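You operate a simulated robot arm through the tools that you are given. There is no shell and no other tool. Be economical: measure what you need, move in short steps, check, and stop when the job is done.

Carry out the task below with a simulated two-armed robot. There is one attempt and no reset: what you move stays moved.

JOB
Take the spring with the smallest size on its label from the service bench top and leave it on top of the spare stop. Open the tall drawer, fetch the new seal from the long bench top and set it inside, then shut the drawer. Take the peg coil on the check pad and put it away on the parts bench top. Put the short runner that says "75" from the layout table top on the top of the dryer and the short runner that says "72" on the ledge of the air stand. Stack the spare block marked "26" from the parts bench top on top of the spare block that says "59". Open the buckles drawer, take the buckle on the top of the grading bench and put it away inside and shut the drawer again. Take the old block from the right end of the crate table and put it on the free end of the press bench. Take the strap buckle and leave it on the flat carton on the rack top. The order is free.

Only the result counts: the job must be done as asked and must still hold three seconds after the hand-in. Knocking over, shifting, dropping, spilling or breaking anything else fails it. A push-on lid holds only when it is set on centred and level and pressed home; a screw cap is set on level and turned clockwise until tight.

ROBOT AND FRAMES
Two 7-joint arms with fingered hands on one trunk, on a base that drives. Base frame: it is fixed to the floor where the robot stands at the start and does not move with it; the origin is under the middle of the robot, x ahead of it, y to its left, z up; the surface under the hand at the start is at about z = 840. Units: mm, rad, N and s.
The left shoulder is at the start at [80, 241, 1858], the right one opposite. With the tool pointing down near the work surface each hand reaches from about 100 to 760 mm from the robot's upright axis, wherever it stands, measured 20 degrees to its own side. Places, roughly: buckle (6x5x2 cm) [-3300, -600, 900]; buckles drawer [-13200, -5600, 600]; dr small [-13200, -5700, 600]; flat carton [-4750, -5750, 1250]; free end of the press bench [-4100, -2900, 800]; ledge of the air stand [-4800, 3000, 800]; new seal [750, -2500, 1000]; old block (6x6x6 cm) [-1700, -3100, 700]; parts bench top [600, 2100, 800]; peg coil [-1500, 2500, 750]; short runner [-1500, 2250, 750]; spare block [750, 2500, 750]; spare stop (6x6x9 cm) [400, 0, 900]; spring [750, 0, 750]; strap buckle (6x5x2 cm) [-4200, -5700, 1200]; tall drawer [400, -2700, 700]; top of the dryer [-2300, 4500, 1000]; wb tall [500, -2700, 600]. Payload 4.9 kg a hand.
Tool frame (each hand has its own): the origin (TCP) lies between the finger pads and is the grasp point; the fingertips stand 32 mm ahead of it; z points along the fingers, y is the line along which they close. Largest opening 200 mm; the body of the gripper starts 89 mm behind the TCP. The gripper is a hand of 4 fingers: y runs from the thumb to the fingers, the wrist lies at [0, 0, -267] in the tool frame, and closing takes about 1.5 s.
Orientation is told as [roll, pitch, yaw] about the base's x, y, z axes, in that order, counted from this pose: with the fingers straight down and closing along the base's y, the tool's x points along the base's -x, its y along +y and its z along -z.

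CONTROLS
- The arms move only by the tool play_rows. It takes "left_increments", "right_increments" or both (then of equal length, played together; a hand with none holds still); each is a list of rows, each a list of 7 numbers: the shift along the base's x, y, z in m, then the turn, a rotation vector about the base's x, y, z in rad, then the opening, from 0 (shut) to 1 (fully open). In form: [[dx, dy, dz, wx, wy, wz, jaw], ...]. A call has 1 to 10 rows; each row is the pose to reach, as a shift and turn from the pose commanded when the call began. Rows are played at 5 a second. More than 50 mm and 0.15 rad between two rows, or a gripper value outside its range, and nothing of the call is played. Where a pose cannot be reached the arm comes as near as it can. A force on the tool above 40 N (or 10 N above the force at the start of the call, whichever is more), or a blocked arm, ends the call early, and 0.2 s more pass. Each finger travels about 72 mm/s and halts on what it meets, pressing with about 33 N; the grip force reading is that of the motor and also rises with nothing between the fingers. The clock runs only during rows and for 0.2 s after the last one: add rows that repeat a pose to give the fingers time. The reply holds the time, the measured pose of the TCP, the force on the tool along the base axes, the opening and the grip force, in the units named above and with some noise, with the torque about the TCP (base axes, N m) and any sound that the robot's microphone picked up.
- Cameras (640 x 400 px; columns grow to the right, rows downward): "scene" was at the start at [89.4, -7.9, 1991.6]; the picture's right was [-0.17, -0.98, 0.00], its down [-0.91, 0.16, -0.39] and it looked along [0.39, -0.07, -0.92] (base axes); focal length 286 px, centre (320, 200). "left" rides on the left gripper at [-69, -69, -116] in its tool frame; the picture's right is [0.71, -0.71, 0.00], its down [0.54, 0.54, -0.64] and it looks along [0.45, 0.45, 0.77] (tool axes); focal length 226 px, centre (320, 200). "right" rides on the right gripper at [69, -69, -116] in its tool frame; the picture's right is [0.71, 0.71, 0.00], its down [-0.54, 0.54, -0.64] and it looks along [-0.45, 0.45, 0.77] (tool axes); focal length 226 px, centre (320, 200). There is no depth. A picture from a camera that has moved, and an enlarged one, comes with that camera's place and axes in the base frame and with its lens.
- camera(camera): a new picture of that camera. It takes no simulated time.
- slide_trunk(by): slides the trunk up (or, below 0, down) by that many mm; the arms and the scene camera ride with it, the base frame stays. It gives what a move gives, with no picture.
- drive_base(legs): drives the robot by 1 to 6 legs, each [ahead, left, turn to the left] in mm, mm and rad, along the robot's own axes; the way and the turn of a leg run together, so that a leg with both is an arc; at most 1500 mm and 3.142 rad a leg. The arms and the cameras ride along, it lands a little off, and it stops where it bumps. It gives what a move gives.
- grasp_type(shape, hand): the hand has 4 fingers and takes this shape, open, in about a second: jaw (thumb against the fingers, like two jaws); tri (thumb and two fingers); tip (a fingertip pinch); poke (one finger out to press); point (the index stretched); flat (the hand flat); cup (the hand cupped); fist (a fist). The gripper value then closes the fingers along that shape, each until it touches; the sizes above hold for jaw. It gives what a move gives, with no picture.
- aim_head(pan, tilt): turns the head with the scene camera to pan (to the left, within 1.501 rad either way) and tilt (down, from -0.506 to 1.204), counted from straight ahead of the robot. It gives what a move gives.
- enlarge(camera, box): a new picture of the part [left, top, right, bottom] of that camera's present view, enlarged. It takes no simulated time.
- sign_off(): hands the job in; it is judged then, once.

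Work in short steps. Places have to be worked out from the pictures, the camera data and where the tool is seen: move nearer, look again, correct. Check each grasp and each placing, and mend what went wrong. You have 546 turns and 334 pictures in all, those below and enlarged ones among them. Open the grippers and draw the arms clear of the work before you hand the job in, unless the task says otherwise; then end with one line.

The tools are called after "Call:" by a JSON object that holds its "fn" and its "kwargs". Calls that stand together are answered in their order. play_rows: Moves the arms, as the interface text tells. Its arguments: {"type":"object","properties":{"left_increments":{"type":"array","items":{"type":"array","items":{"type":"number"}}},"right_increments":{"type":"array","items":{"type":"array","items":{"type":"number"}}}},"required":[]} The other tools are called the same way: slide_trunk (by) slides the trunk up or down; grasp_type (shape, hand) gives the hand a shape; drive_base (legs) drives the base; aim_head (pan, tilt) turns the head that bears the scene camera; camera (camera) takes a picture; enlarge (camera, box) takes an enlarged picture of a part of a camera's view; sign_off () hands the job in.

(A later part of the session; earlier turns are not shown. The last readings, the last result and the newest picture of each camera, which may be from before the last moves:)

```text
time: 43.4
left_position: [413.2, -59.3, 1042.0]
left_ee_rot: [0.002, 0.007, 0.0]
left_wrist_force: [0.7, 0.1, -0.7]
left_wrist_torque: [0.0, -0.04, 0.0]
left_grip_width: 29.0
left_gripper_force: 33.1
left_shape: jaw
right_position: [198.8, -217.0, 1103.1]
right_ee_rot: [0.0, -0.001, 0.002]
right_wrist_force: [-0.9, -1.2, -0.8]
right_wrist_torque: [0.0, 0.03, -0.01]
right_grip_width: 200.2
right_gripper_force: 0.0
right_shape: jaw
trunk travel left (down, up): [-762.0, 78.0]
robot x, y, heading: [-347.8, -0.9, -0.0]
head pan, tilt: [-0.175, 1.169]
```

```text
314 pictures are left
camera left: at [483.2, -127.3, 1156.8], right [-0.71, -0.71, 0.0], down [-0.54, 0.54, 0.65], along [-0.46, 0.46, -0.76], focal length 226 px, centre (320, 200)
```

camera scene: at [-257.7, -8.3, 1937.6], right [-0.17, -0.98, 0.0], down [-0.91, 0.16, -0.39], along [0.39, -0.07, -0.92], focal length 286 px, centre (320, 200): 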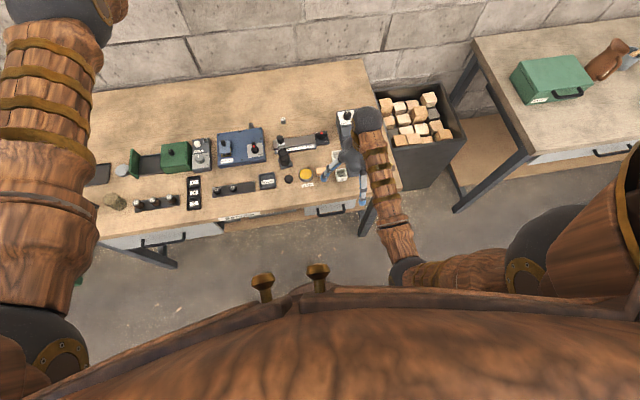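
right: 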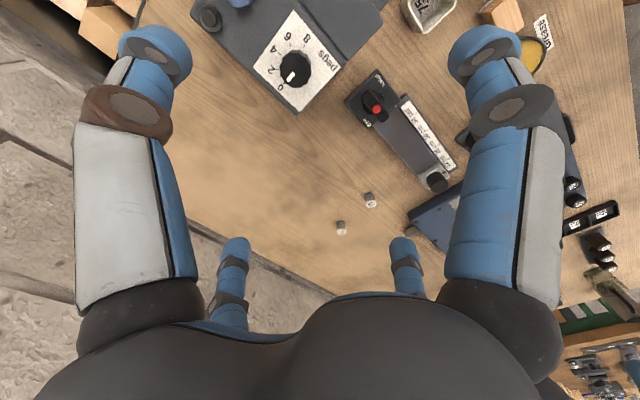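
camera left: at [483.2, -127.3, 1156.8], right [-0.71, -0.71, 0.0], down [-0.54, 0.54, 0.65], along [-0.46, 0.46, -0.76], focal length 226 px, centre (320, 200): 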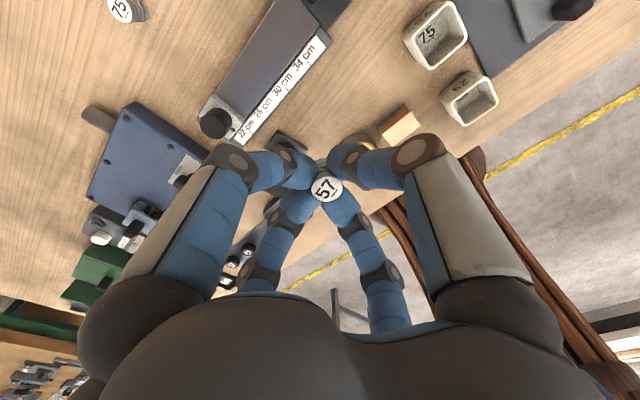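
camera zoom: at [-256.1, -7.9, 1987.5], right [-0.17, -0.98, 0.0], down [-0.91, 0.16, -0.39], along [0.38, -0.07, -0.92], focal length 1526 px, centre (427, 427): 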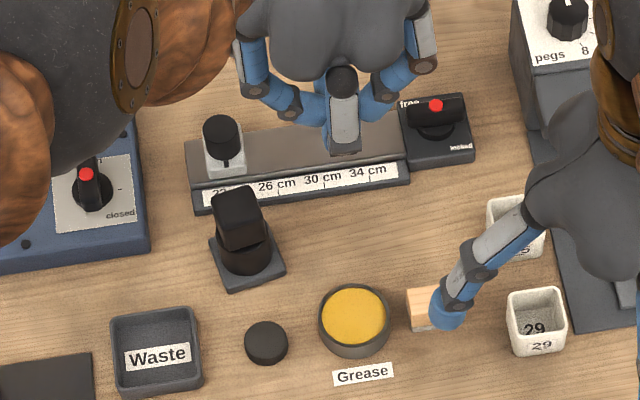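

The stop's top centre works out at about (394, 28, 930). The hand with the spring is at (413, -59); I shift the base back 18 and left 88.

Call:
{"fn": "drive_base", "kwargs": {"legs": [[-18, 88, 0]]}}

Call:
{"fn": "enlarge", "kwargs": {"camera": "left", "box": [220, 100, 420, 225]}}

Call:
{"fn": "enlarge", "kwargs": {"camera": "scene", "box": [260, 90, 420, 210]}}

```text
time: 44.5
left_position: [395.4, 15.5, 1040.6]
left_ee_rot: [0.01, 0.005, -0.002]
left_wrist_force: [0.5, -1.3, -0.3]
left_wrist_torque: [0.13, 0.02, -0.02]
left_grip_width: 28.6
left_gripper_force: 32.9
left_shape: jaw
right_position: [183.1, -142.0, 1100.2]
right_ee_rot: [0.008, 0.002, -0.002]
right_wrist_force: [0.1, -1.2, -0.4]
right_wrist_torque: [0.11, 0.03, 0.03]
right_grip_width: 199.9
right_gripper_force: 0.0
right_shape: jaw
trunk travel left (down, up): [-762.0, 78.0]
robot x, y, heading: [-362.3, 84.6, -0.0]
head pan, tilt: [-0.175, 1.169]
```

```text
3.20 times, centred on (320, 162) of left
camera zoom: at [466.7, -53.2, 1155.1], right [-0.71, -0.71, 0.0], down [-0.54, 0.54, 0.65], along [-0.46, 0.46, -0.76], focal length 723 px, centre (320, 320)
```

zoom: 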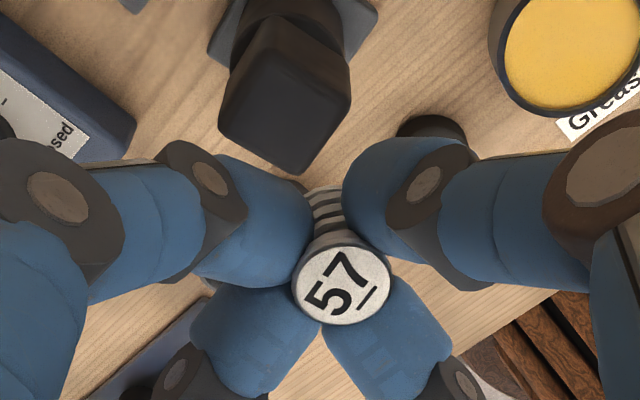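

```text
3.33 times, centred on (340, 150) of scene
camera zoom: at [-271.3, 61.6, 1987.2], right [-0.17, -0.98, -0.01], down [-0.91, 0.16, -0.39], along [0.38, -0.06, -0.92], focal length 954 px, centre (253, 367)
```

zoom: 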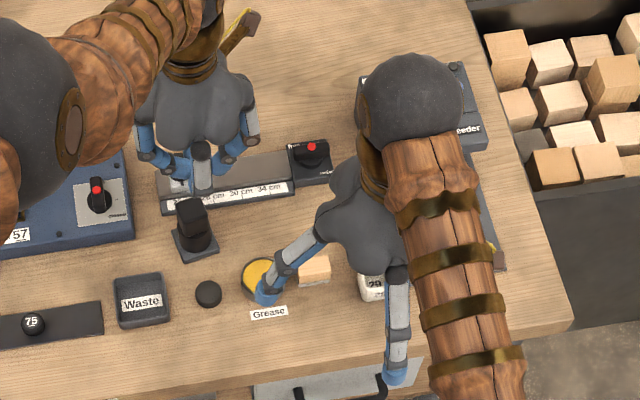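

From both cameras, the stop's top centre is at about (400, 28, ~918). I nudge the hand by (+4, +12) mm and lower the trunk partway for a closer look.

Call:
{"fn": "play_rows", "kwargs": {"left_increments": [[0.004, 0.012, 0, 0, 0, 0, 0], [0.004, 0.012, 0, 0, 0, 0, 0]]}}

Call:
{"fn": "slide_trunk", "kwargs": {"by": -50}}

Call:
{"fn": "enlarge", "kwargs": {"camera": "left", "box": [220, 100, 420, 225]}}

```text
time: 45.1
left_position: [400.3, 30.2, 1041.6]
left_ee_rot: [0.002, 0.006, -0.005]
left_wrist_force: [-0.9, -0.9, -0.2]
left_wrist_torque: [0.05, 0.0, 0.02]
left_grip_width: 28.7
left_gripper_force: 32.7
left_shape: jaw
right_position: [182.3, -137.2, 1101.7]
right_ee_rot: [0.004, 0.002, -0.003]
right_wrist_force: [0.4, -0.9, -0.5]
right_wrist_torque: [0.06, 0.01, -0.01]
right_grip_width: 199.6
right_gripper_force: 0.0
right_shape: jaw
trunk travel left (down, up): [-762.0, 78.0]
robot x, y, heading: [-369.3, 81.7, -0.005]
head pan, tilt: [-0.175, 1.169]
```

```text
time: 46.0
left_position: [399.6, 34.0, 992.9]
left_ee_rot: [0.001, 0.003, -0.003]
left_wrist_force: [0.1, -0.8, -0.3]
left_wrist_torque: [-0.02, -0.04, 0.0]
left_grip_width: 28.5
left_gripper_force: 33.1
left_shape: jaw
right_position: [179.7, -132.9, 1054.1]
right_ee_rot: [0.0, 0.0, -0.001]
right_wrist_force: [0.1, 0.2, 0.1]
right_wrist_torque: [-0.01, -0.04, -0.02]
right_grip_width: 199.9
right_gripper_force: 0.1
right_shape: jaw
trunk travel left (down, up): [-712.0, 128.0]
robot x, y, heading: [-364.4, 84.9, 0.002]
head pan, tilt: [-0.175, 1.169]
```

```text
3.20 times, centred on (320, 162) of left
camera zoom: at [469.5, -33.1, 1108.2], right [-0.71, -0.7, 0.0], down [-0.54, 0.54, 0.65], along [-0.46, 0.46, -0.76], focal length 723 px, centre (320, 320)
```

zoom: 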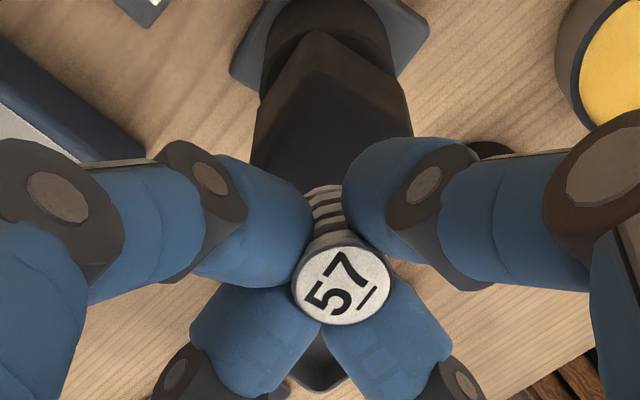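

The block's top centre computes to about (400, 32), matching the hand at (400, 34). I lower 25 mm and recheck.

Call:
{"fn": "slide_trunk", "kwargs": {"by": -25}}

Call:
{"fn": "enlarge", "kwargs": {"camera": "left", "box": [220, 100, 420, 225]}}

Call:
{"fn": "enlarge", "kwargs": {"camera": "scene", "box": [270, 110, 350, 180]}}

```text
time: 46.7
left_position: [399.1, 35.5, 966.8]
left_ee_rot: [0.001, 0.006, -0.005]
left_wrist_force: [0.0, 0.1, -0.4]
left_wrist_torque: [-0.02, 0.01, -0.01]
left_grip_width: 28.8
left_gripper_force: 32.8
left_shape: jaw
right_position: [181.5, -132.7, 1028.9]
right_ee_rot: [-0.001, 0.0, -0.002]
right_wrist_force: [-0.8, 0.3, 0.8]
right_wrist_torque: [0.0, -0.02, 0.03]
right_grip_width: 199.9
right_gripper_force: 0.0
right_shape: jaw
trunk travel left (down, up): [-687.0, 153.0]
robot x, y, heading: [-363.6, 84.6, -0.001]
head pan, tilt: [-0.175, 1.169]
```

```text
3.20 times, centred on (320, 162) of left
camera zoom: at [469.4, -32.6, 1082.8], right [-0.71, -0.71, 0.0], down [-0.54, 0.54, 0.65], along [-0.46, 0.46, -0.76], focal length 723 px, centre (320, 320)
```

zoom: 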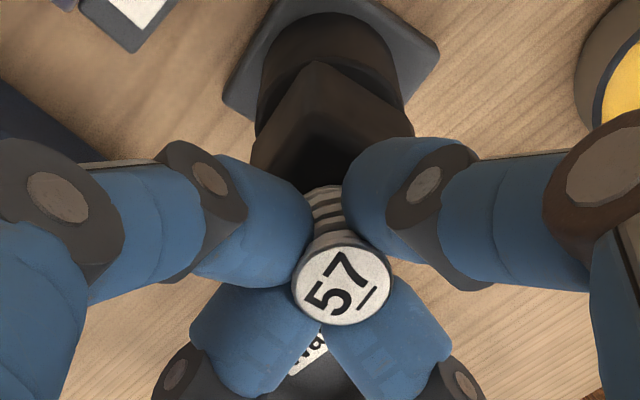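

```text
5.71 times, centred on (310, 145) of scene
camera zoom: at [-274.9, 77.8, 1912.7], right [-0.17, -0.98, 0.0], down [-0.91, 0.16, -0.39], along [0.39, -0.07, -0.92], focal length 1635 px, centre (377, 514)
```

zoom: 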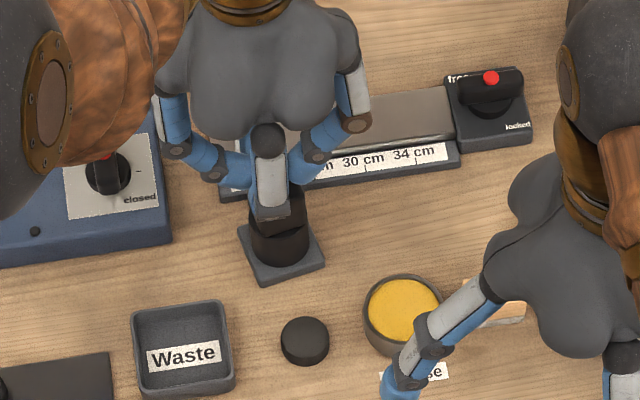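

Alignment looks right. I lower step by step until contact.

Call:
{"fn": "slide_trunk", "kwargs": {"by": -8}}

Call:
{"fn": "slide_trunk", "kwargs": {"by": -4}}

Call:
{"fn": "enlarge", "kwargs": {"camera": "left", "box": [220, 100, 420, 225]}}

```text
time: 47.3
left_position: [399.9, 34.6, 964.2]
left_ee_rot: [0.0, -0.003, -0.001]
left_wrist_force: [1.3, 2.8, 28.3]
left_wrist_torque: [-0.33, 0.04, 0.01]
left_grip_width: 29.2
left_gripper_force: 32.8
left_shape: jaw
right_position: [179.1, -131.5, 1023.1]
right_ee_rot: [0.0, -0.002, -0.002]
right_wrist_force: [-0.2, -0.3, -0.9]
right_wrist_torque: [0.0, -0.02, -0.02]
right_grip_width: 199.9
right_gripper_force: 0.1
right_shape: jaw
trunk travel left (down, up): [-679.0, 161.0]
robot x, y, heading: [-363.2, 82.6, 0.002]
head pan, tilt: [-0.175, 1.169]
```

```text
time: 47.6
left_position: [401.8, 33.7, 964.2]
left_ee_rot: [-0.002, -0.001, -0.001]
left_wrist_force: [-6.0, 2.5, 19.8]
left_wrist_torque: [-0.23, 0.25, -0.05]
left_grip_width: 29.1
left_gripper_force: 32.5
left_shape: jaw
right_position: [179.9, -133.2, 1020.7]
right_ee_rot: [0.0, -0.002, -0.003]
right_wrist_force: [-0.3, -0.4, -1.0]
right_wrist_torque: [-0.01, 0.01, 0.0]
right_grip_width: 200.2
right_gripper_force: 0.1
right_shape: jaw
trunk travel left (down, up): [-678.0, 162.0]
robot x, y, heading: [-365.6, 85.6, -0.002]
head pan, tilt: [-0.175, 1.169]
stopped: the force on the tool passed its limit at 43 N (the readings are from after the stop); the commanded pose is now the measured one
```

```text
3.20 times, centred on (320, 162) of left
camera zoom: at [471.0, -33.5, 1079.8], right [-0.71, -0.71, 0.0], down [-0.54, 0.54, 0.64], along [-0.45, 0.45, -0.77], focal length 723 px, centre (320, 320)
```

zoom: 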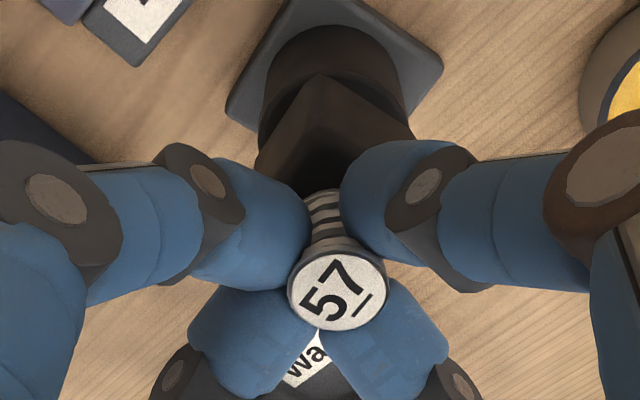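

Contact with the top at TCP z≈964. I relieve the pressure before opening.

Call:
{"fn": "slide_trunk", "kwargs": {"by": 4}}

```text
time: 48.2
left_position: [403.2, 33.9, 965.0]
left_ee_rot: [0.0, 0.001, -0.002]
left_wrist_force: [-0.2, -0.9, 4.5]
left_wrist_torque: [-0.07, 0.03, -0.02]
left_grip_width: 28.9
left_gripper_force: 33.3
left_shape: jaw
right_position: [179.8, -132.3, 1023.4]
right_ee_rot: [0.001, 0.0, -0.003]
right_wrist_force: [0.2, -0.5, -0.3]
right_wrist_torque: [0.0, -0.01, -0.05]
right_grip_width: 199.9
right_gripper_force: 0.0
right_shape: jaw
trunk travel left (down, up): [-682.0, 158.0]
robot x, y, heading: [-362.2, 82.4, 0.001]
head pan, tilt: [-0.175, 1.169]
```

Light contact now (4.5 N). I open the fingers gently.

Call:
{"fn": "play_rows", "kwargs": {"left_increments": [[0, 0, 0, 0, 0, 0, 0.17], [0, 0, 0, 0, 0, 0, 0.22], [0, 0, 0, 0, 0, 0, 0.3], [0, 0, 0, 0, 0, 0, 0.38], [0, 0, 0, 0, 0, 0, 0.38]]}}

Call:
{"fn": "enlarge", "kwargs": {"camera": "left", "box": [220, 100, 420, 225]}}

```text
time: 49.4
left_position: [402.8, 34.2, 964.7]
left_ee_rot: [-0.002, 0.001, -0.002]
left_wrist_force: [0.5, 0.0, 0.3]
left_wrist_torque: [0.0, 0.01, -0.01]
left_grip_width: 75.6
left_gripper_force: 0.1
left_shape: jaw
right_position: [180.6, -132.9, 1022.7]
right_ee_rot: [-0.001, 0.0, -0.002]
right_wrist_force: [0.6, 0.2, 0.3]
right_wrist_torque: [0.0, 0.0, -0.02]
right_grip_width: 199.9
right_gripper_force: 0.0
right_shape: jaw
trunk travel left (down, up): [-682.0, 158.0]
robot x, y, heading: [-363.0, 85.9, 0.003]
head pan, tilt: [-0.175, 1.169]
```

```text
3.20 times, centred on (320, 162) of left
camera zoom: at [472.4, -33.5, 1080.5], right [-0.71, -0.71, 0.0], down [-0.54, 0.54, 0.64], along [-0.45, 0.46, -0.77], focal length 723 px, centre (320, 320)
```

zoom: 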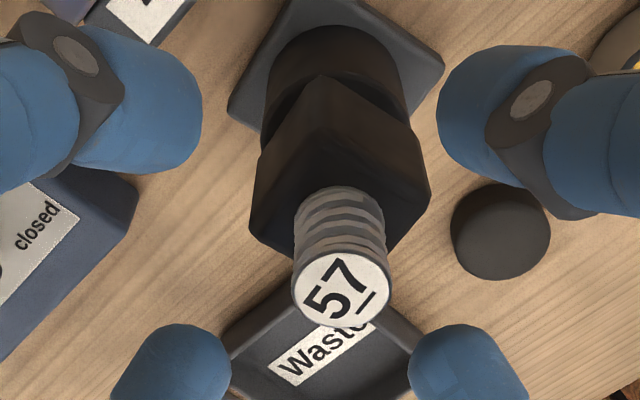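

The 57 spring stands upright near the centre of the stop's top, released. I raise the trunk to clear it.

Call:
{"fn": "slide_trunk", "kwargs": {"by": 120}}

Call:
{"fn": "camera", "kwargs": {"camera": "left"}}

```text
time: 50.9
left_position: [401.8, 34.0, 1085.7]
left_ee_rot: [-0.001, 0.0, -0.002]
left_wrist_force: [0.3, -0.1, -0.2]
left_wrist_torque: [0.02, -0.02, -0.01]
left_grip_width: 75.6
left_gripper_force: 0.1
left_shape: jaw
right_position: [181.9, -132.7, 1143.8]
right_ee_rot: [-0.001, 0.0, -0.003]
right_wrist_force: [-0.3, -0.1, 0.4]
right_wrist_torque: [0.02, 0.03, 0.02]
right_grip_width: 199.8
right_gripper_force: 0.1
right_shape: jaw
trunk travel left (down, up): [-802.0, 38.0]
robot x, y, heading: [-364.3, 83.6, -0.001]
head pan, tilt: [-0.175, 1.169]
```

```text
306 pictures are left
camera left: at [472.2, -33.5, 1200.5], right [-0.71, -0.71, 0.0], down [-0.54, 0.54, 0.64], along [-0.45, 0.46, -0.77], focal length 226 px, centre (320, 200)
```

left: 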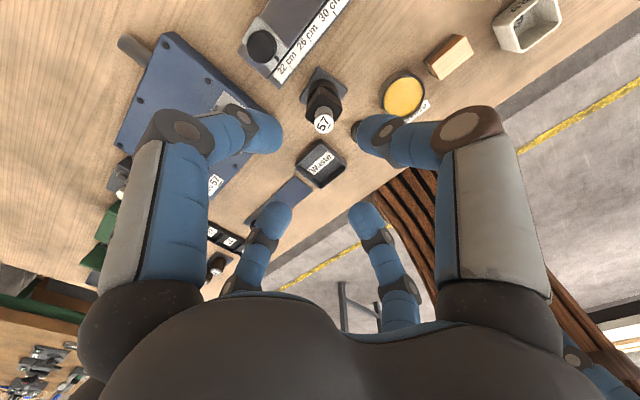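

The spring stands on the stop. Now I back away further to free the left arm in open space.

Call:
{"fn": "drive_base", "kwargs": {"legs": [[-650, 0, 0]]}}

Call:
{"fn": "aim_head", "kwargs": {"pan": 0.5, "tilt": 0.9}}

Call:
{"fn": "camera", "kwargs": {"camera": "scene"}}

```text
time: 54.5
left_position: [-238.3, 32.7, 1083.6]
left_ee_rot: [0.0, 0.001, -0.008]
left_wrist_force: [-1.3, 0.1, 0.1]
left_wrist_torque: [0.02, 0.04, 0.03]
left_grip_width: 75.7
left_gripper_force: 0.0
left_shape: jaw
right_position: [-457.9, -132.9, 1142.5]
right_ee_rot: [0.001, 0.003, -0.006]
right_wrist_force: [-0.2, -0.2, 0.3]
right_wrist_torque: [-0.04, 0.03, 0.01]
right_grip_width: 199.8
right_gripper_force: 0.1
right_shape: jaw
trunk travel left (down, up): [-802.0, 38.0]
robot x, y, heading: [-1009.0, 85.8, -0.006]
head pan, tilt: [-0.175, 1.169]
```

```text
time: 55.5
left_position: [-240.2, 32.7, 1085.4]
left_ee_rot: [0.0, -0.001, -0.009]
left_wrist_force: [-0.2, 0.0, -0.5]
left_wrist_torque: [-0.01, -0.01, -0.03]
left_grip_width: 75.7
left_gripper_force: 0.1
left_shape: jaw
right_position: [-461.9, -133.7, 1143.3]
right_ee_rot: [0.002, -0.001, -0.006]
right_wrist_force: [-0.8, -0.1, 0.1]
right_wrist_torque: [0.01, -0.01, 0.0]
right_grip_width: 200.0
right_gripper_force: 0.1
right_shape: jaw
trunk travel left (down, up): [-802.0, 38.0]
robot x, y, heading: [-1008.5, 89.7, -0.013]
head pan, tilt: [0.499, 0.901]
```

```text
305 pictures are left
camera scene: at [-907.9, 124.8, 2045.4], right [0.47, -0.88, 0.0], down [-0.69, -0.37, -0.62], along [0.55, 0.29, -0.78], focal length 286 px, centre (320, 200)
```

scene: 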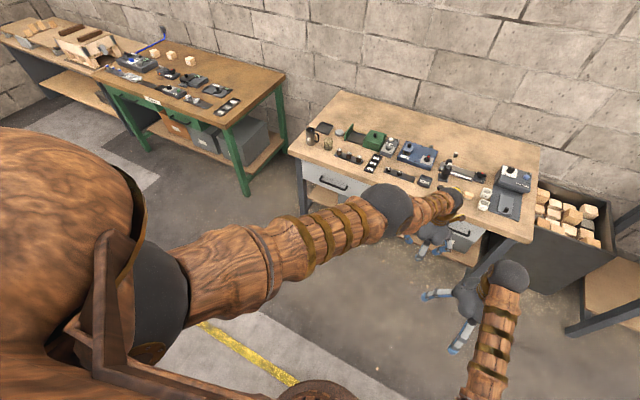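

The arm is indeed straight. In open air I swing it down beside the body (staying on its reach sphere), a different posture from which the elbow may flex normally.

Call:
{"fn": "play_rows", "kwargs": {"left_increments": [[-0.02, 0.025, -0.035, 0, 0, 0, 0.4], [-0.04, 0.05, -0.07, 0, 0, 0, 0.4], [-0.06, 0.075, -0.105, 0, 0, 0, 0.4], [-0.085, 0.1, -0.14, 0, 0, 0, 0.4], [-0.11, 0.125, -0.175, 0, 0, 0, 0.4], [-0.135, 0.15, -0.205, 0, 0, 0, 0.4], [-0.165, 0.175, -0.235, 0, 0, 0, 0.4], [-0.195, 0.2, -0.265, 0, 0, 0, 0.4], [-0.225, 0.225, -0.29, 0, 0, 0, 0.4], [-0.255, 0.25, -0.315, 0, 0, 0, 0.4]]}}

```text
time: 57.7
left_position: [-495.2, 283.5, 771.0]
left_ee_rot: [-0.003, -0.002, -0.008]
left_wrist_force: [0.4, -0.6, 0.4]
left_wrist_torque: [0.04, 0.09, 0.02]
left_grip_width: 79.8
left_gripper_force: 0.1
left_shape: jaw
left hand out of reach, approached as far as the arm can: row 1, 2, 3, 4, 5, 6, 7, 8, 9
right_position: [-462.0, -133.4, 1144.5]
right_ee_rot: [-0.002, -0.001, -0.006]
right_wrist_force: [-0.8, -0.8, -0.3]
right_wrist_torque: [-0.02, 0.05, 0.0]
right_grip_width: 199.9
right_gripper_force: 0.1
right_shape: jaw
trunk travel left (down, up): [-802.0, 38.0]
robot x, y, heading: [-1002.5, 87.0, -0.007]
head pan, tilt: [0.499, 0.901]
```

Row 10 was reached normally. Now I test a pull straight up toward the shoulder.

Call:
{"fn": "play_rows", "kwargs": {"left_increments": [[-0.01, 0, 0.02, 0, 0, 0, 0.4], [-0.02, 0, 0.05, 0, 0, 0, 0.4], [-0.03, 0, 0.09, 0, 0, 0, 0.4], [-0.04, 0, 0.13, 0, 0, 0, 0.4], [-0.04, 0, 0.17, 0, 0, 0, 0.4]]}}

```text
time: 58.9
left_position: [-439.6, 271.0, 806.2]
left_ee_rot: [0.0, 0.006, -0.006]
left_wrist_force: [-1.7, 0.6, -0.8]
left_wrist_torque: [-0.01, -0.15, 0.03]
left_grip_width: 80.0
left_gripper_force: 0.1
left_shape: jaw
left hand out of reach, approached as far as the arm can: row 1, 2, 3, 4, 5
right_position: [-460.0, -133.1, 1143.0]
right_ee_rot: [-0.001, 0.0, -0.008]
right_wrist_force: [-0.3, 0.2, 0.1]
right_wrist_torque: [0.02, 0.02, -0.02]
right_grip_width: 199.8
right_gripper_force: 0.0
right_shape: jaw
trunk travel left (down, up): [-802.0, 38.0]
robot x, y, heading: [-1003.9, 87.0, -0.005]
head pan, tilt: [0.499, 0.901]
```

I'll try forcing the elbow with shoulder limits: sweep the hand far left and then behind, in free space.

Call:
{"fn": "play_rows", "kwargs": {"left_increments": [[-0.01, 0.045, 0.005, 0, 0, 0, 0.4], [-0.02, 0.09, 0.01, 0, 0, 0, 0.4], [-0.035, 0.135, 0.015, 0, 0, 0, 0.4], [-0.05, 0.18, 0.02, 0, 0, 0, 0.4], [-0.07, 0.225, 0.03, 0, 0, 0, 0.4], [-0.095, 0.265, 0.04, 0, 0, 0, 0.4], [-0.12, 0.305, 0.05, 0, 0, 0, 0.4], [-0.145, 0.345, 0.06, 0, 0, 0, 0.4], [-0.175, 0.38, 0.07, 0, 0, 0, 0.4], [-0.205, 0.415, 0.08, 0, 0, 0, 0.4]]}}

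Call:
{"fn": "play_rows", "kwargs": {"left_increments": [[-0.035, 0.03, 0.005, 0, 0, 0, 0.4], [-0.07, 0.06, 0.01, 0, 0, 0, 0.4], [-0.105, 0.09, 0.015, 0, 0, 0, 0.4], [-0.14, 0.12, 0.02, 0, 0, 0, 0.4], [-0.175, 0.15, 0.03, 0, 0, 0, 0.4], [-0.21, 0.18, 0.04, 0, 0, 0, 0.4], [-0.25, 0.2, 0.05, 0, 0, 0, 0.4], [-0.29, 0.22, 0.06, 0, 0, 0, 0.4], [-0.33, 0.24, 0.07, 0, 0, 0, 0.4], [-0.37, 0.25, 0.08, 0, 0, 0, 0.4]]}}

Call:
{"fn": "camera", "kwargs": {"camera": "scene"}}

```text
refused: row 5 steps farther than a row can; nothing moved
```

```text
time: 61.1
left_position: [-764.1, 592.7, 713.1]
left_ee_rot: [-0.001, -0.003, -0.009]
left_wrist_force: [0.3, 0.0, -0.1]
left_wrist_torque: [0.01, 0.01, -0.01]
left_grip_width: 79.7
left_gripper_force: 0.0
left_shape: jaw
left hand out of reach, approached as far as the arm can: row 1, 2, 3, 4, 5, 6, 7, 8, 9, 10
right_position: [-463.3, -132.5, 1143.3]
right_ee_rot: [-0.001, -0.002, -0.007]
right_wrist_force: [-0.2, -0.3, -0.6]
right_wrist_torque: [0.0, 0.0, -0.02]
right_grip_width: 200.0
right_gripper_force: 0.1
right_shape: jaw
trunk travel left (down, up): [-802.0, 38.0]
robot x, y, heading: [-1006.6, 89.6, -0.003]
head pan, tilt: [0.499, 0.901]
```

```text
304 pictures are left
camera scene: at [-909.6, 126.6, 2045.5], right [0.47, -0.88, 0.0], down [-0.69, -0.37, -0.62], along [0.55, 0.29, -0.78], focal length 286 px, centre (320, 200)
```

scene: 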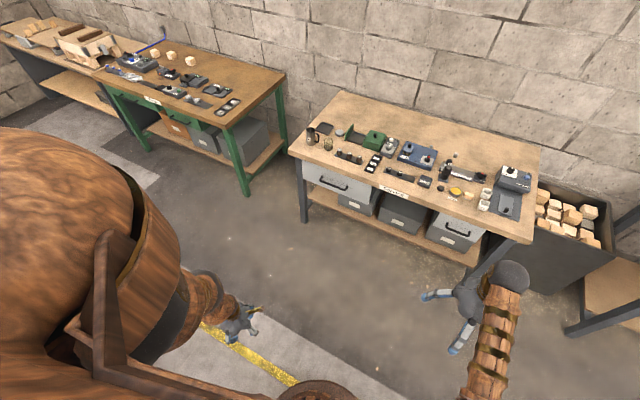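

Continue sweeping back and outward.

Call:
{"fn": "play_rows", "kwargs": {"left_increments": [[-0.045, 0.01, 0.0, 0, 0, 0, 0.4], [-0.09, 0.02, 0.0, 0, 0, 0, 0.4], [-0.135, 0.03, 0.0, 0, 0, 0, 0.4], [-0.18, 0.04, 0.0, 0, 0, 0, 0.4], [-0.225, 0.05, 0.0, 0, 0, 0, 0.4], [-0.27, 0.06, 0.01, 0, 0, 0, 0.4], [-0.31, 0.07, 0.03, 0, 0, 0, 0.4], [-0.35, 0.08, 0.05, 0, 0, 0, 0.4], [-0.39, 0.09, 0.07, 0, 0, 0, 0.4], [-0.43, 0.1, 0.09, 0, 0, 0, 0.4]]}}

Call:
{"fn": "play_rows", "kwargs": {"left_increments": [[0.0, 0.0, 0.03, 0, 0, 0, 0.4], [0.0, 0.0, 0.06, 0, 0, 0, 0.4], [0.0, 0.0, 0.09, 0, 0, 0, 0.4], [0.0, 0.0, 0.12, 0, 0, 0, 0.4], [0.0, 0.0, 0.16, 0, 0, 0, 0.4], [0.0, 0.0, 0.2, 0, 0, 0, 0.4]]}}

```text
time: 63.3
left_position: [-1195.4, 689.9, 800.9]
left_ee_rot: [-0.002, -0.003, -0.006]
left_wrist_force: [-0.4, -0.1, -0.3]
left_wrist_torque: [0.04, -0.02, 0.03]
left_grip_width: 79.9
left_gripper_force: 0.1
left_shape: jaw
left hand out of reach, approached as far as the arm can: row 1, 2, 3
right_position: [-463.7, -131.8, 1144.1]
right_ee_rot: [-0.001, -0.001, -0.007]
right_wrist_force: [0.3, 0.6, -0.2]
right_wrist_torque: [-0.03, 0.01, -0.01]
right_grip_width: 199.9
right_gripper_force: 0.1
right_shape: jaw
trunk travel left (down, up): [-802.0, 38.0]
robot x, y, heading: [-1006.6, 85.4, -0.006]
head pan, tilt: [0.499, 0.901]
```

```text
time: 64.7
left_position: [-1194.9, 689.6, 1000.4]
left_ee_rot: [-0.001, 0.0, -0.006]
left_wrist_force: [0.1, 0.3, -0.2]
left_wrist_torque: [-0.02, 0.01, -0.01]
left_grip_width: 80.1
left_gripper_force: 0.0
left_shape: jaw
right_position: [-462.4, -134.2, 1142.7]
right_ee_rot: [-0.002, 0.0, -0.006]
right_wrist_force: [-0.3, 0.9, 0.4]
right_wrist_torque: [0.03, 0.0, -0.02]
right_grip_width: 199.9
right_gripper_force: 0.1
right_shape: jaw
trunk travel left (down, up): [-802.0, 38.0]
robot x, y, heading: [-1002.7, 86.2, -0.001]
head pan, tilt: [0.499, 0.901]
```

Unlocked: the shoulder limit forced the elbow to bend and all rows are reached now. I bring the hand to the front left, well inside its reach.

Call:
{"fn": "play_rows", "kwargs": {"left_increments": [[0.04, 0.0, 0.02, 0, 0, 0, 0.6], [0.08, 0.0, 0.04, 0, 0, 0, 0.8], [0.12, 0.0, 0.06, 0, 0, 0, 1], [0.165, -0.01, 0.07, 0, 0, 0, 1], [0.21, -0.025, 0.08, 0, 0, 0, 1], [0.255, -0.04, 0.09, 0, 0, 0, 1], [0.3, -0.06, 0.1, 0, 0, 0, 1], [0.34, -0.08, 0.11, 0, 0, 0, 1], [0.38, -0.1, 0.12, 0, 0, 0, 1], [0.42, -0.12, 0.13, 0, 0, 0, 1]]}}

Call:
{"fn": "camera", "kwargs": {"camera": "scene"}}

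```text
refused: row 7 steps farther than a row can; nothing moved
```

```text
303 pictures are left
camera scene: at [-907.7, 124.1, 2045.4], right [0.47, -0.88, 0.0], down [-0.69, -0.37, -0.62], along [0.55, 0.29, -0.78], focal length 286 px, centre (320, 200)
```

scene: 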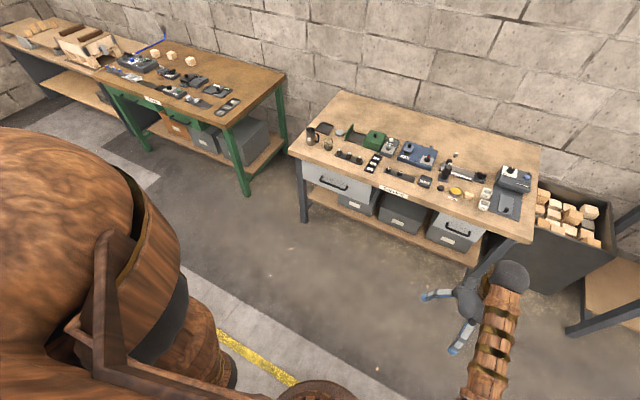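

Slightly shorter steps.

Call:
{"fn": "play_rows", "kwargs": {"left_increments": [[0.04, 0.0, 0.02, 0, 0, 0, 0.6], [0.08, 0.0, 0.04, 0, 0, 0, 0.8], [0.12, 0.0, 0.06, 0, 0, 0, 1], [0.16, -0.01, 0.07, 0, 0, 0, 1], [0.2, -0.025, 0.08, 0, 0, 0, 1], [0.24, -0.04, 0.09, 0, 0, 0, 1], [0.28, -0.06, 0.1, 0, 0, 0, 1], [0.32, -0.08, 0.11, 0, 0, 0, 1], [0.36, -0.1, 0.12, 0, 0, 0, 1], [0.4, -0.12, 0.13, 0, 0, 0, 1]]}}

Call:
{"fn": "camera", "kwargs": {"camera": "scene"}}

```text
time: 66.7
left_position: [-872.6, 645.0, 1127.2]
left_ee_rot: [0.046, -0.04, 0.167]
left_wrist_force: [1.1, 0.3, -0.1]
left_wrist_torque: [0.01, 0.03, -0.03]
left_grip_width: 199.4
left_gripper_force: 0.0
left_shape: jaw
right_position: [-456.2, -133.9, 1137.8]
right_ee_rot: [-0.002, 0.006, -0.008]
right_wrist_force: [0.0, 0.2, 0.5]
right_wrist_torque: [0.0, 0.02, -0.01]
right_grip_width: 200.1
right_gripper_force: 0.0
right_shape: jaw
trunk travel left (down, up): [-802.0, 38.0]
robot x, y, heading: [-1006.6, 89.4, -0.004]
head pan, tilt: [0.499, 0.901]
stopped in row 9 (left hand): the arm was blocked; the commanded pose is now the measured one
```

```text
302 pictures are left
camera scene: at [-896.1, 123.7, 2043.1], right [0.47, -0.88, 0.0], down [-0.69, -0.37, -0.62], along [0.54, 0.29, -0.79], focal length 286 px, centre (320, 200)
```

scene: 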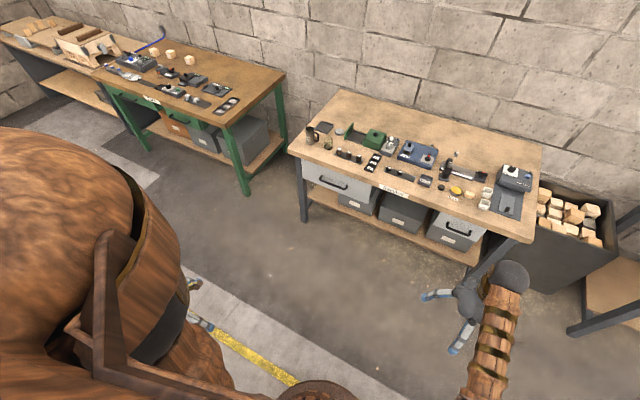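

Blocked, likely the elbow on the torso. I move the hand outward and forward instead, levelling the tool.

Call:
{"fn": "play_rows", "kwargs": {"left_increments": [[0.0, 0.03, -0.01, 0, 0, -0.04, 1], [0.0, 0.06, -0.02, -0.01, 0.01, -0.08, 1], [0.02, 0.08, -0.03, -0.02, 0.02, -0.12, 1], [0.05, 0.09, -0.04, -0.04, 0.04, -0.16, 1], [0.09, 0.09, -0.05, -0.046, 0.04, -0.16, 1], [0.13, 0.08, -0.05, -0.046, 0.04, -0.16, 1], [0.17, 0.06, -0.05, -0.046, 0.04, -0.16, 1], [0.21, 0.04, -0.05, -0.046, 0.04, -0.16, 1], [0.25, 0.02, -0.05, -0.046, 0.04, -0.16, 1]]}}

Call:
{"fn": "aim_head", "kwargs": {"pan": 0.9, "tilt": 0.9}}

Call:
{"fn": "camera", "kwargs": {"camera": "scene"}}

```text
time: 68.7
left_position: [-626.5, 663.4, 1079.3]
left_ee_rot: [-0.001, 0.002, 0.002]
left_wrist_force: [0.1, -0.5, -0.6]
left_wrist_torque: [-0.03, 0.0, -0.02]
left_grip_width: 199.9
left_gripper_force: 0.0
left_shape: jaw
right_position: [-460.4, -132.3, 1142.7]
right_ee_rot: [0.001, -0.002, -0.007]
right_wrist_force: [0.0, 0.1, -0.4]
right_wrist_torque: [-0.02, 0.05, 0.0]
right_grip_width: 199.8
right_gripper_force: 0.1
right_shape: jaw
trunk travel left (down, up): [-802.0, 38.0]
robot x, y, heading: [-1005.2, 88.3, -0.006]
head pan, tilt: [0.499, 0.901]
```

```text
time: 69.5
left_position: [-627.0, 662.2, 1078.3]
left_ee_rot: [-0.002, 0.001, -0.001]
left_wrist_force: [0.8, -0.1, -0.6]
left_wrist_torque: [0.0, 0.03, 0.03]
left_grip_width: 199.9
left_gripper_force: 0.0
left_shape: jaw
right_position: [-462.2, -133.0, 1143.5]
right_ee_rot: [-0.001, 0.001, -0.007]
right_wrist_force: [0.4, -0.4, 0.2]
right_wrist_torque: [-0.01, -0.01, -0.01]
right_grip_width: 200.0
right_gripper_force: 0.0
right_shape: jaw
trunk travel left (down, up): [-802.0, 38.0]
robot x, y, heading: [-1002.6, 86.0, -0.007]
head pan, tilt: [0.901, 0.901]
```

```text
301 pictures are left
camera scene: at [-926.2, 148.0, 2045.4], right [0.78, -0.63, 0.0], down [-0.49, -0.61, -0.62], along [0.39, 0.48, -0.78], focal length 286 px, centre (320, 200)
```

scene: 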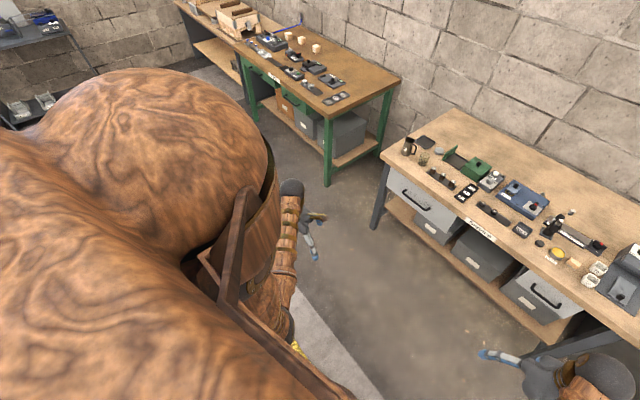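

Free now. I bring the left hand to a standard ready pose.

Call:
{"fn": "play_rows", "kwargs": {"left_increments": [[0.01, -0.04, 0.01, 0, 0, 0, 1], [0.02, -0.08, 0.02, 0, 0, 0, 1], [0.03, -0.12, 0.03, 0, 0, 0, 1], [0.04, -0.16, 0.04, 0, 0, 0, 1], [0.05, -0.2, 0.05, 0, 0, 0, 1], [0.06, -0.24, 0.06, 0, 0, 0, 1], [0.07, -0.28, 0.07, 0, 0, 0, 1], [0.07, -0.3, 0.07, 0, 0, 0, 1]]}}

Call:
{"fn": "aim_head", "kwargs": {"pan": 0.9, "tilt": 0.4}}

Call:
{"fn": "camera", "kwargs": {"camera": "scene"}}

```text
time: 71.3
left_position: [-558.6, 361.2, 1149.6]
left_ee_rot: [0.001, 0.0, -0.001]
left_wrist_force: [0.6, -0.7, -0.8]
left_wrist_torque: [0.02, -0.01, -0.03]
left_grip_width: 199.8
left_gripper_force: 0.0
left_shape: jaw
right_position: [-461.9, -133.7, 1143.9]
right_ee_rot: [0.0, 0.001, -0.006]
right_wrist_force: [0.6, -0.3, 0.9]
right_wrist_torque: [0.0, 0.0, 0.02]
right_grip_width: 199.8
right_gripper_force: 0.0
right_shape: jaw
trunk travel left (down, up): [-802.0, 38.0]
robot x, y, heading: [-1003.6, 85.1, -0.008]
head pan, tilt: [0.901, 0.901]
```

```text
time: 72.2
left_position: [-558.4, 361.3, 1148.1]
left_ee_rot: [-0.002, 0.0, 0.001]
left_wrist_force: [0.1, 0.4, -0.4]
left_wrist_torque: [-0.02, -0.01, -0.02]
left_grip_width: 199.9
left_gripper_force: 0.0
left_shape: jaw
right_position: [-462.1, -134.5, 1143.5]
right_ee_rot: [0.002, 0.0, -0.008]
right_wrist_force: [-0.1, -0.7, 0.3]
right_wrist_torque: [-0.04, -0.02, -0.01]
right_grip_width: 200.1
right_gripper_force: 0.0
right_shape: jaw
trunk travel left (down, up): [-802.0, 38.0]
robot x, y, heading: [-1007.5, 88.8, -0.009]
head pan, tilt: [0.901, 0.4]
```

```text
300 pictures are left
camera scene: at [-915.9, 161.8, 2088.3], right [0.78, -0.63, 0.0], down [-0.24, -0.3, -0.92], along [0.58, 0.72, -0.39], focal length 286 px, centre (320, 200)
```

scene: 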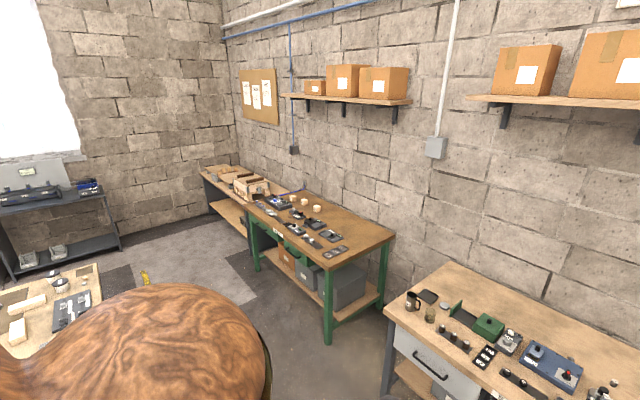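

Good overview: the layout table (right edge x≈-1100, y 1820–2650) is left-behind, the parts bench ahead-left. I drive to face the layout table from its +x side.

Call:
{"fn": "drive_base", "kwargs": {"legs": [[300, 0, 0], [0, 900, 0], [0, 0, 3.14], [0, -1350, 0]]}}

Call:
{"fn": "aim_head", "kwargs": {"pan": 0, "tilt": 0.8}}

Call:
{"fn": "camera", "kwargs": {"camera": "scene"}}

```text
time: 92.3
left_position: [-1171.1, 2043.7, 1148.4]
left_ee_rot: [-0.001, 0.0, -3.121]
left_wrist_force: [1.3, -0.7, -0.3]
left_wrist_torque: [0.0, 0.01, 0.0]
left_grip_width: 199.9
left_gripper_force: 0.1
left_shape: jaw
right_position: [-1278.2, 2538.0, 1142.4]
right_ee_rot: [-0.002, 0.001, -3.127]
right_wrist_force: [0.6, -1.0, 0.6]
right_wrist_torque: [0.02, 0.0, 0.0]
right_grip_width: 200.1
right_gripper_force: 0.0
right_shape: jaw
trunk travel left (down, up): [-802.0, 38.0]
robot x, y, heading: [-733.2, 2330.6, -3.127]
head pan, tilt: [0.901, 0.4]
```

```text
time: 93.5
left_position: [-1172.4, 2044.5, 1148.3]
left_ee_rot: [-0.001, 0.001, -3.122]
left_wrist_force: [0.8, 0.0, -0.8]
left_wrist_torque: [-0.02, -0.01, 0.0]
left_grip_width: 199.8
left_gripper_force: 0.0
left_shape: jaw
right_position: [-1277.9, 2537.4, 1142.9]
right_ee_rot: [-0.001, 0.0, -3.128]
right_wrist_force: [0.0, 0.1, 0.6]
right_wrist_torque: [0.01, -0.03, 0.03]
right_grip_width: 200.0
right_gripper_force: 0.1
right_shape: jaw
trunk travel left (down, up): [-802.0, 38.0]
robot x, y, heading: [-728.5, 2326.2, -3.13]
head pan, tilt: [0.0, 0.799]
```

```text
299 pictures are left
camera scene: at [-838.9, 2328.5, 2053.4], right [-0.02, 1.0, 0.0], down [0.72, 0.01, -0.7], along [-0.7, -0.01, -0.72], focal length 286 px, centre (320, 200)
```

scene: 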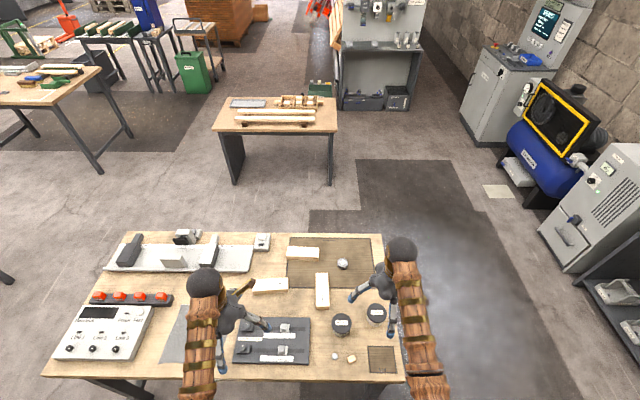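

Zoom on the layout table.

Call:
{"fn": "enlarge", "kwargs": {"camera": "scene", "box": [220, 225, 420, 385]}}

Call:
{"fn": "camera", "kwargs": {"camera": "right"}}

```text
2.50 times, centred on (320, 305) of scene
camera zoom: at [-838.9, 2328.5, 2053.4], right [-0.02, 1.0, 0.0], down [0.72, 0.01, -0.7], along [-0.7, -0.01, -0.72], focal length 715 px, centre (320, -62)
```

zoom: 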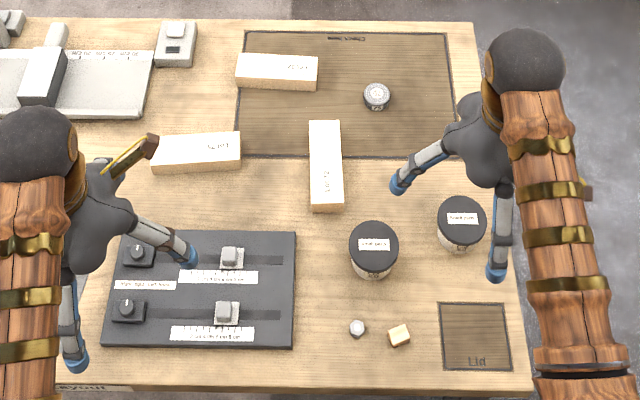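

```text
297 pictures are left
camera right: at [-1209.7, 2607.4, 1260.4], right [0.72, -0.7, 0.0], down [-0.53, -0.55, 0.64], along [-0.45, -0.46, -0.77], focal length 226 px, centre (320, 200)
```

right: 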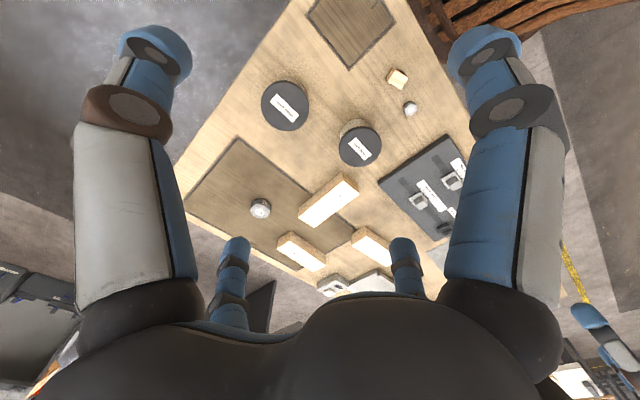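

I read the labels at higher zoom.

Call:
{"fn": "enlarge", "kwargs": {"camera": "scene", "box": [264, 230, 364, 292]}}

Call:
{"fn": "enlarge", "kwargs": {"camera": "right", "box": [230, 120, 400, 270]}}

```text
6.40 times, centred on (314, 261) of scene
camera zoom: at [-838.9, 2328.5, 2053.4], right [-0.02, 1.0, 0.0], down [0.72, 0.01, -0.7], along [-0.7, -0.01, -0.72], focal length 1831 px, centre (358, -190)
```

zoom: 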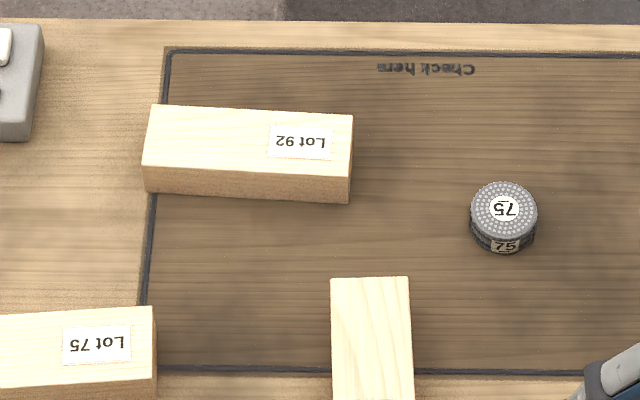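

```text
2.67 times, centred on (315, 195) of right
camera zoom: at [-1209.7, 2607.4, 1260.4], right [0.72, -0.7, 0.0], down [-0.53, -0.55, 0.64], along [-0.45, -0.46, -0.77], focal length 603 px, centre (333, 213)
```

zoom: 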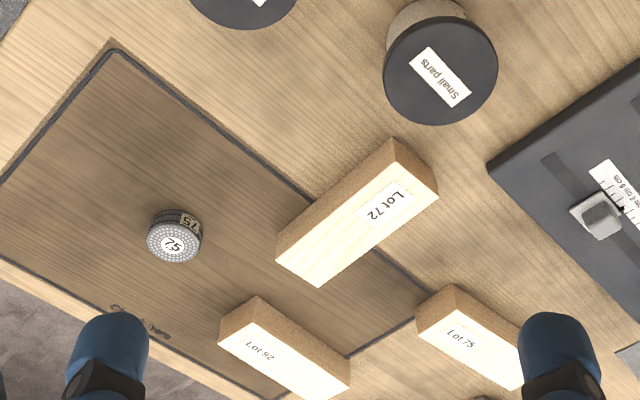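

The coil top computes to (-1608, 2429, 820); table surface ≈797. Runner "72" lies along x in the middle, "75" to its left, "92" beyond. I raise both hands, then lower the trunk for reach.

Call:
{"fn": "play_rows", "kwargs": {"left_increments": [[0, 0, 0.05, 0, 0, 0, 1], [0, 0, 0.1, 0, 0, 0, 1], [0, 0, 0.15, 0, 0, 0, 1], [0, 0, 0.2, 0, 0, 0, 1], [0, 0, 0.2, 0, 0, 0, 1]], "right_increments": [[0, 0, 0.05, 0, 0, 0, 1], [0, 0, 0.1, 0, 0, 0, 0.9], [0, 0, 0.15, 0, 0, 0, 0.7], [0, 0, 0.2, 0, 0, 0, 0.5], [0, 0, 0.2, 0, 0, 0, 0.5]]}}

```text
time: 94.7
left_position: [-1172.1, 2045.6, 1200.3]
left_ee_rot: [-0.001, 0.001, -3.123]
left_wrist_force: [-0.2, -0.3, -0.2]
left_wrist_torque: [0.0, -0.04, 0.02]
left_grip_width: 200.1
left_gripper_force: 0.0
left_shape: jaw
left hand out of reach, approached as far as the arm can: row 2, 3, 4, 5
right_position: [-1278.7, 2539.1, 1211.6]
right_ee_rot: [-0.001, -0.002, -3.127]
right_wrist_force: [0.3, -0.4, 0.7]
right_wrist_torque: [0.0, 0.0, 0.02]
right_grip_width: 100.5
right_gripper_force: 0.0
right_shape: jaw
right hand out of reach, approached as far as the arm can: row 2, 3, 4, 5
trunk travel left (down, up): [-802.0, 38.0]
robot x, y, heading: [-732.6, 2324.8, -3.124]
head pan, tilt: [0.0, 0.799]
```

The hands top out near z≈1200 at this trunk height. I slide down 140 only, giving hands ≈1065.

Call:
{"fn": "slide_trunk", "kwargs": {"by": -140}}

Call:
{"fn": "drive_base", "kwargs": {"legs": [[150, 0, 0]]}}

Call:
{"fn": "camera", "kwargs": {"camera": "scene"}}

```text
time: 96.4
left_position: [-1171.9, 2044.5, 1059.7]
left_ee_rot: [-0.001, 0.0, -3.122]
left_wrist_force: [0.0, -1.1, 0.8]
left_wrist_torque: [-0.01, -0.05, 0.04]
left_grip_width: 200.0
left_gripper_force: 0.2
left_shape: jaw
right_position: [-1278.1, 2538.3, 1071.8]
right_ee_rot: [0.001, -0.003, -3.129]
right_wrist_force: [-0.1, 1.0, 0.9]
right_wrist_torque: [0.02, -0.01, 0.02]
right_grip_width: 100.4
right_gripper_force: 0.0
right_shape: jaw
trunk travel left (down, up): [-662.0, 178.0]
robot x, y, heading: [-733.1, 2330.0, -3.122]
head pan, tilt: [0.0, 0.799]
```

```text
time: 97.8
left_position: [-1318.2, 2042.2, 1060.5]
left_ee_rot: [-0.002, -0.002, -3.121]
left_wrist_force: [0.9, -0.6, -0.6]
left_wrist_torque: [0.0, 0.04, -0.01]
left_grip_width: 199.9
left_gripper_force: 0.0
left_shape: jaw
right_position: [-1424.4, 2535.7, 1073.7]
right_ee_rot: [0.001, -0.003, -3.127]
right_wrist_force: [1.0, -0.2, 0.5]
right_wrist_torque: [0.0, 0.02, 0.0]
right_grip_width: 100.6
right_gripper_force: 0.0
right_shape: jaw
trunk travel left (down, up): [-662.0, 178.0]
robot x, y, heading: [-880.2, 2327.2, -3.131]
head pan, tilt: [0.0, 0.799]
```

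```text
294 pictures are left
camera scene: at [-984.2, 2326.8, 1913.6], right [-0.01, 1.0, 0.0], down [0.72, 0.01, -0.7], along [-0.7, -0.01, -0.72], focal length 286 px, centre (320, 200)
```

scene: 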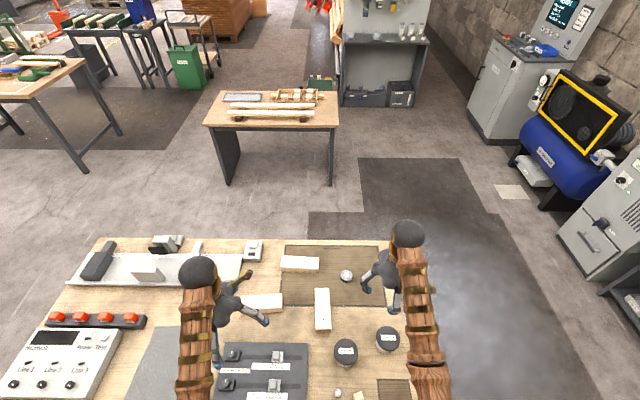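

I bring the right hand above the coil at z≈960.

Call:
{"fn": "play_rows", "kwargs": {"right_increments": [[-0.037, -0.021, -0.01, 0, 0, 0, 0.5], [-0.074, -0.043, -0.02, 0, 0, 0, 0.5], [-0.11, -0.064, -0.04, 0, 0, 0, 0.5], [-0.147, -0.086, -0.06, 0, 0, 0, 0.48], [-0.184, -0.107, -0.08, 0, 0, 0, 0.45], [-0.184, -0.107, -0.11, 0, 0, 0, 0.45], [-0.184, -0.107, -0.11, 0, 0, 0, 0.45]]}}

Call:
{"fn": "enlarge", "kwargs": {"camera": "right", "box": [200, 80, 440, 240]}}

```text
time: 99.4
left_position: [-1320.2, 2042.6, 1059.8]
left_ee_rot: [0.0, -0.001, -3.121]
left_wrist_force: [-0.3, -0.5, -0.1]
left_wrist_torque: [0.0, 0.01, 0.05]
left_grip_width: 200.0
left_gripper_force: 0.1
left_shape: jaw
right_position: [-1610.7, 2428.6, 964.2]
right_ee_rot: [0.0, -0.002, -3.127]
right_wrist_force: [-0.7, -0.5, -0.1]
right_wrist_torque: [0.01, -0.01, 0.03]
right_grip_width: 90.4
right_gripper_force: 0.0
right_shape: jaw
trunk travel left (down, up): [-662.0, 178.0]
robot x, y, heading: [-878.2, 2326.0, -3.13]
head pan, tilt: [0.0, 0.799]
```

```text
2.50 times, centred on (320, 160) of right
camera zoom: at [-1542.5, 2498.6, 1080.8], right [0.72, -0.7, 0.0], down [-0.53, -0.55, 0.64], along [-0.45, -0.46, -0.77], focal length 565 px, centre (320, 300)
```

zoom: 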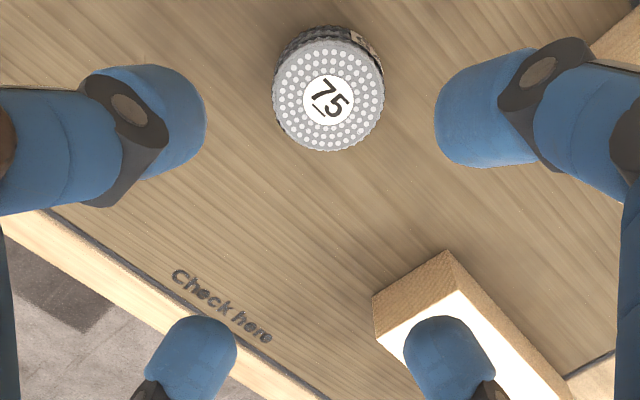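

Coil confirmed at (-1608, 2428). I descend with the fingers around it, then close.

Call:
{"fn": "play_rows", "kwargs": {"right_increments": [[0.001, 0, -0.04, 0, 0, 0, 0.43], [0.002, 0, -0.08, 0, 0, 0, 0.43], [0.002, 0, -0.11, 0, 0, 0, 0.43], [0.002, 0, -0.126, 0, 0, 0, 0.43], [0.002, 0, -0.126, 0, 0, 0, 0.43]]}}

Call:
{"fn": "enlarge", "kwargs": {"camera": "right", "box": [200, 80, 440, 240]}}

```text
time: 100.6
left_position: [-1321.4, 2043.3, 1059.5]
left_ee_rot: [-0.002, 0.0, -3.122]
left_wrist_force: [-0.8, -0.9, 0.4]
left_wrist_torque: [-0.01, -0.01, 0.03]
left_grip_width: 200.0
left_gripper_force: 0.0
left_shape: jaw
right_position: [-1608.7, 2428.8, 836.6]
right_ee_rot: [0.0, -0.002, -3.127]
right_wrist_force: [-0.6, -0.5, 0.4]
right_wrist_torque: [-0.03, 0.02, -0.01]
right_grip_width: 86.1
right_gripper_force: 0.0
right_shape: jaw
trunk travel left (down, up): [-662.0, 178.0]
robot x, y, heading: [-879.3, 2324.5, -3.131]
head pan, tilt: [0.0, 0.799]
```

```text
2.50 times, centred on (320, 160) of right
camera zoom: at [-1541.0, 2499.2, 952.8], right [0.72, -0.7, 0.0], down [-0.53, -0.55, 0.64], along [-0.45, -0.46, -0.77], focal length 565 px, centre (320, 300)
```

zoom: 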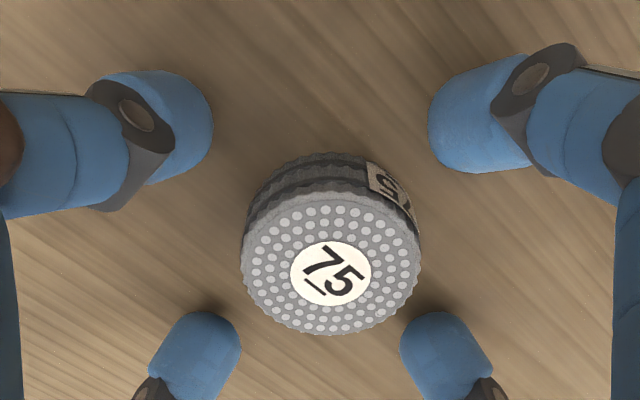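

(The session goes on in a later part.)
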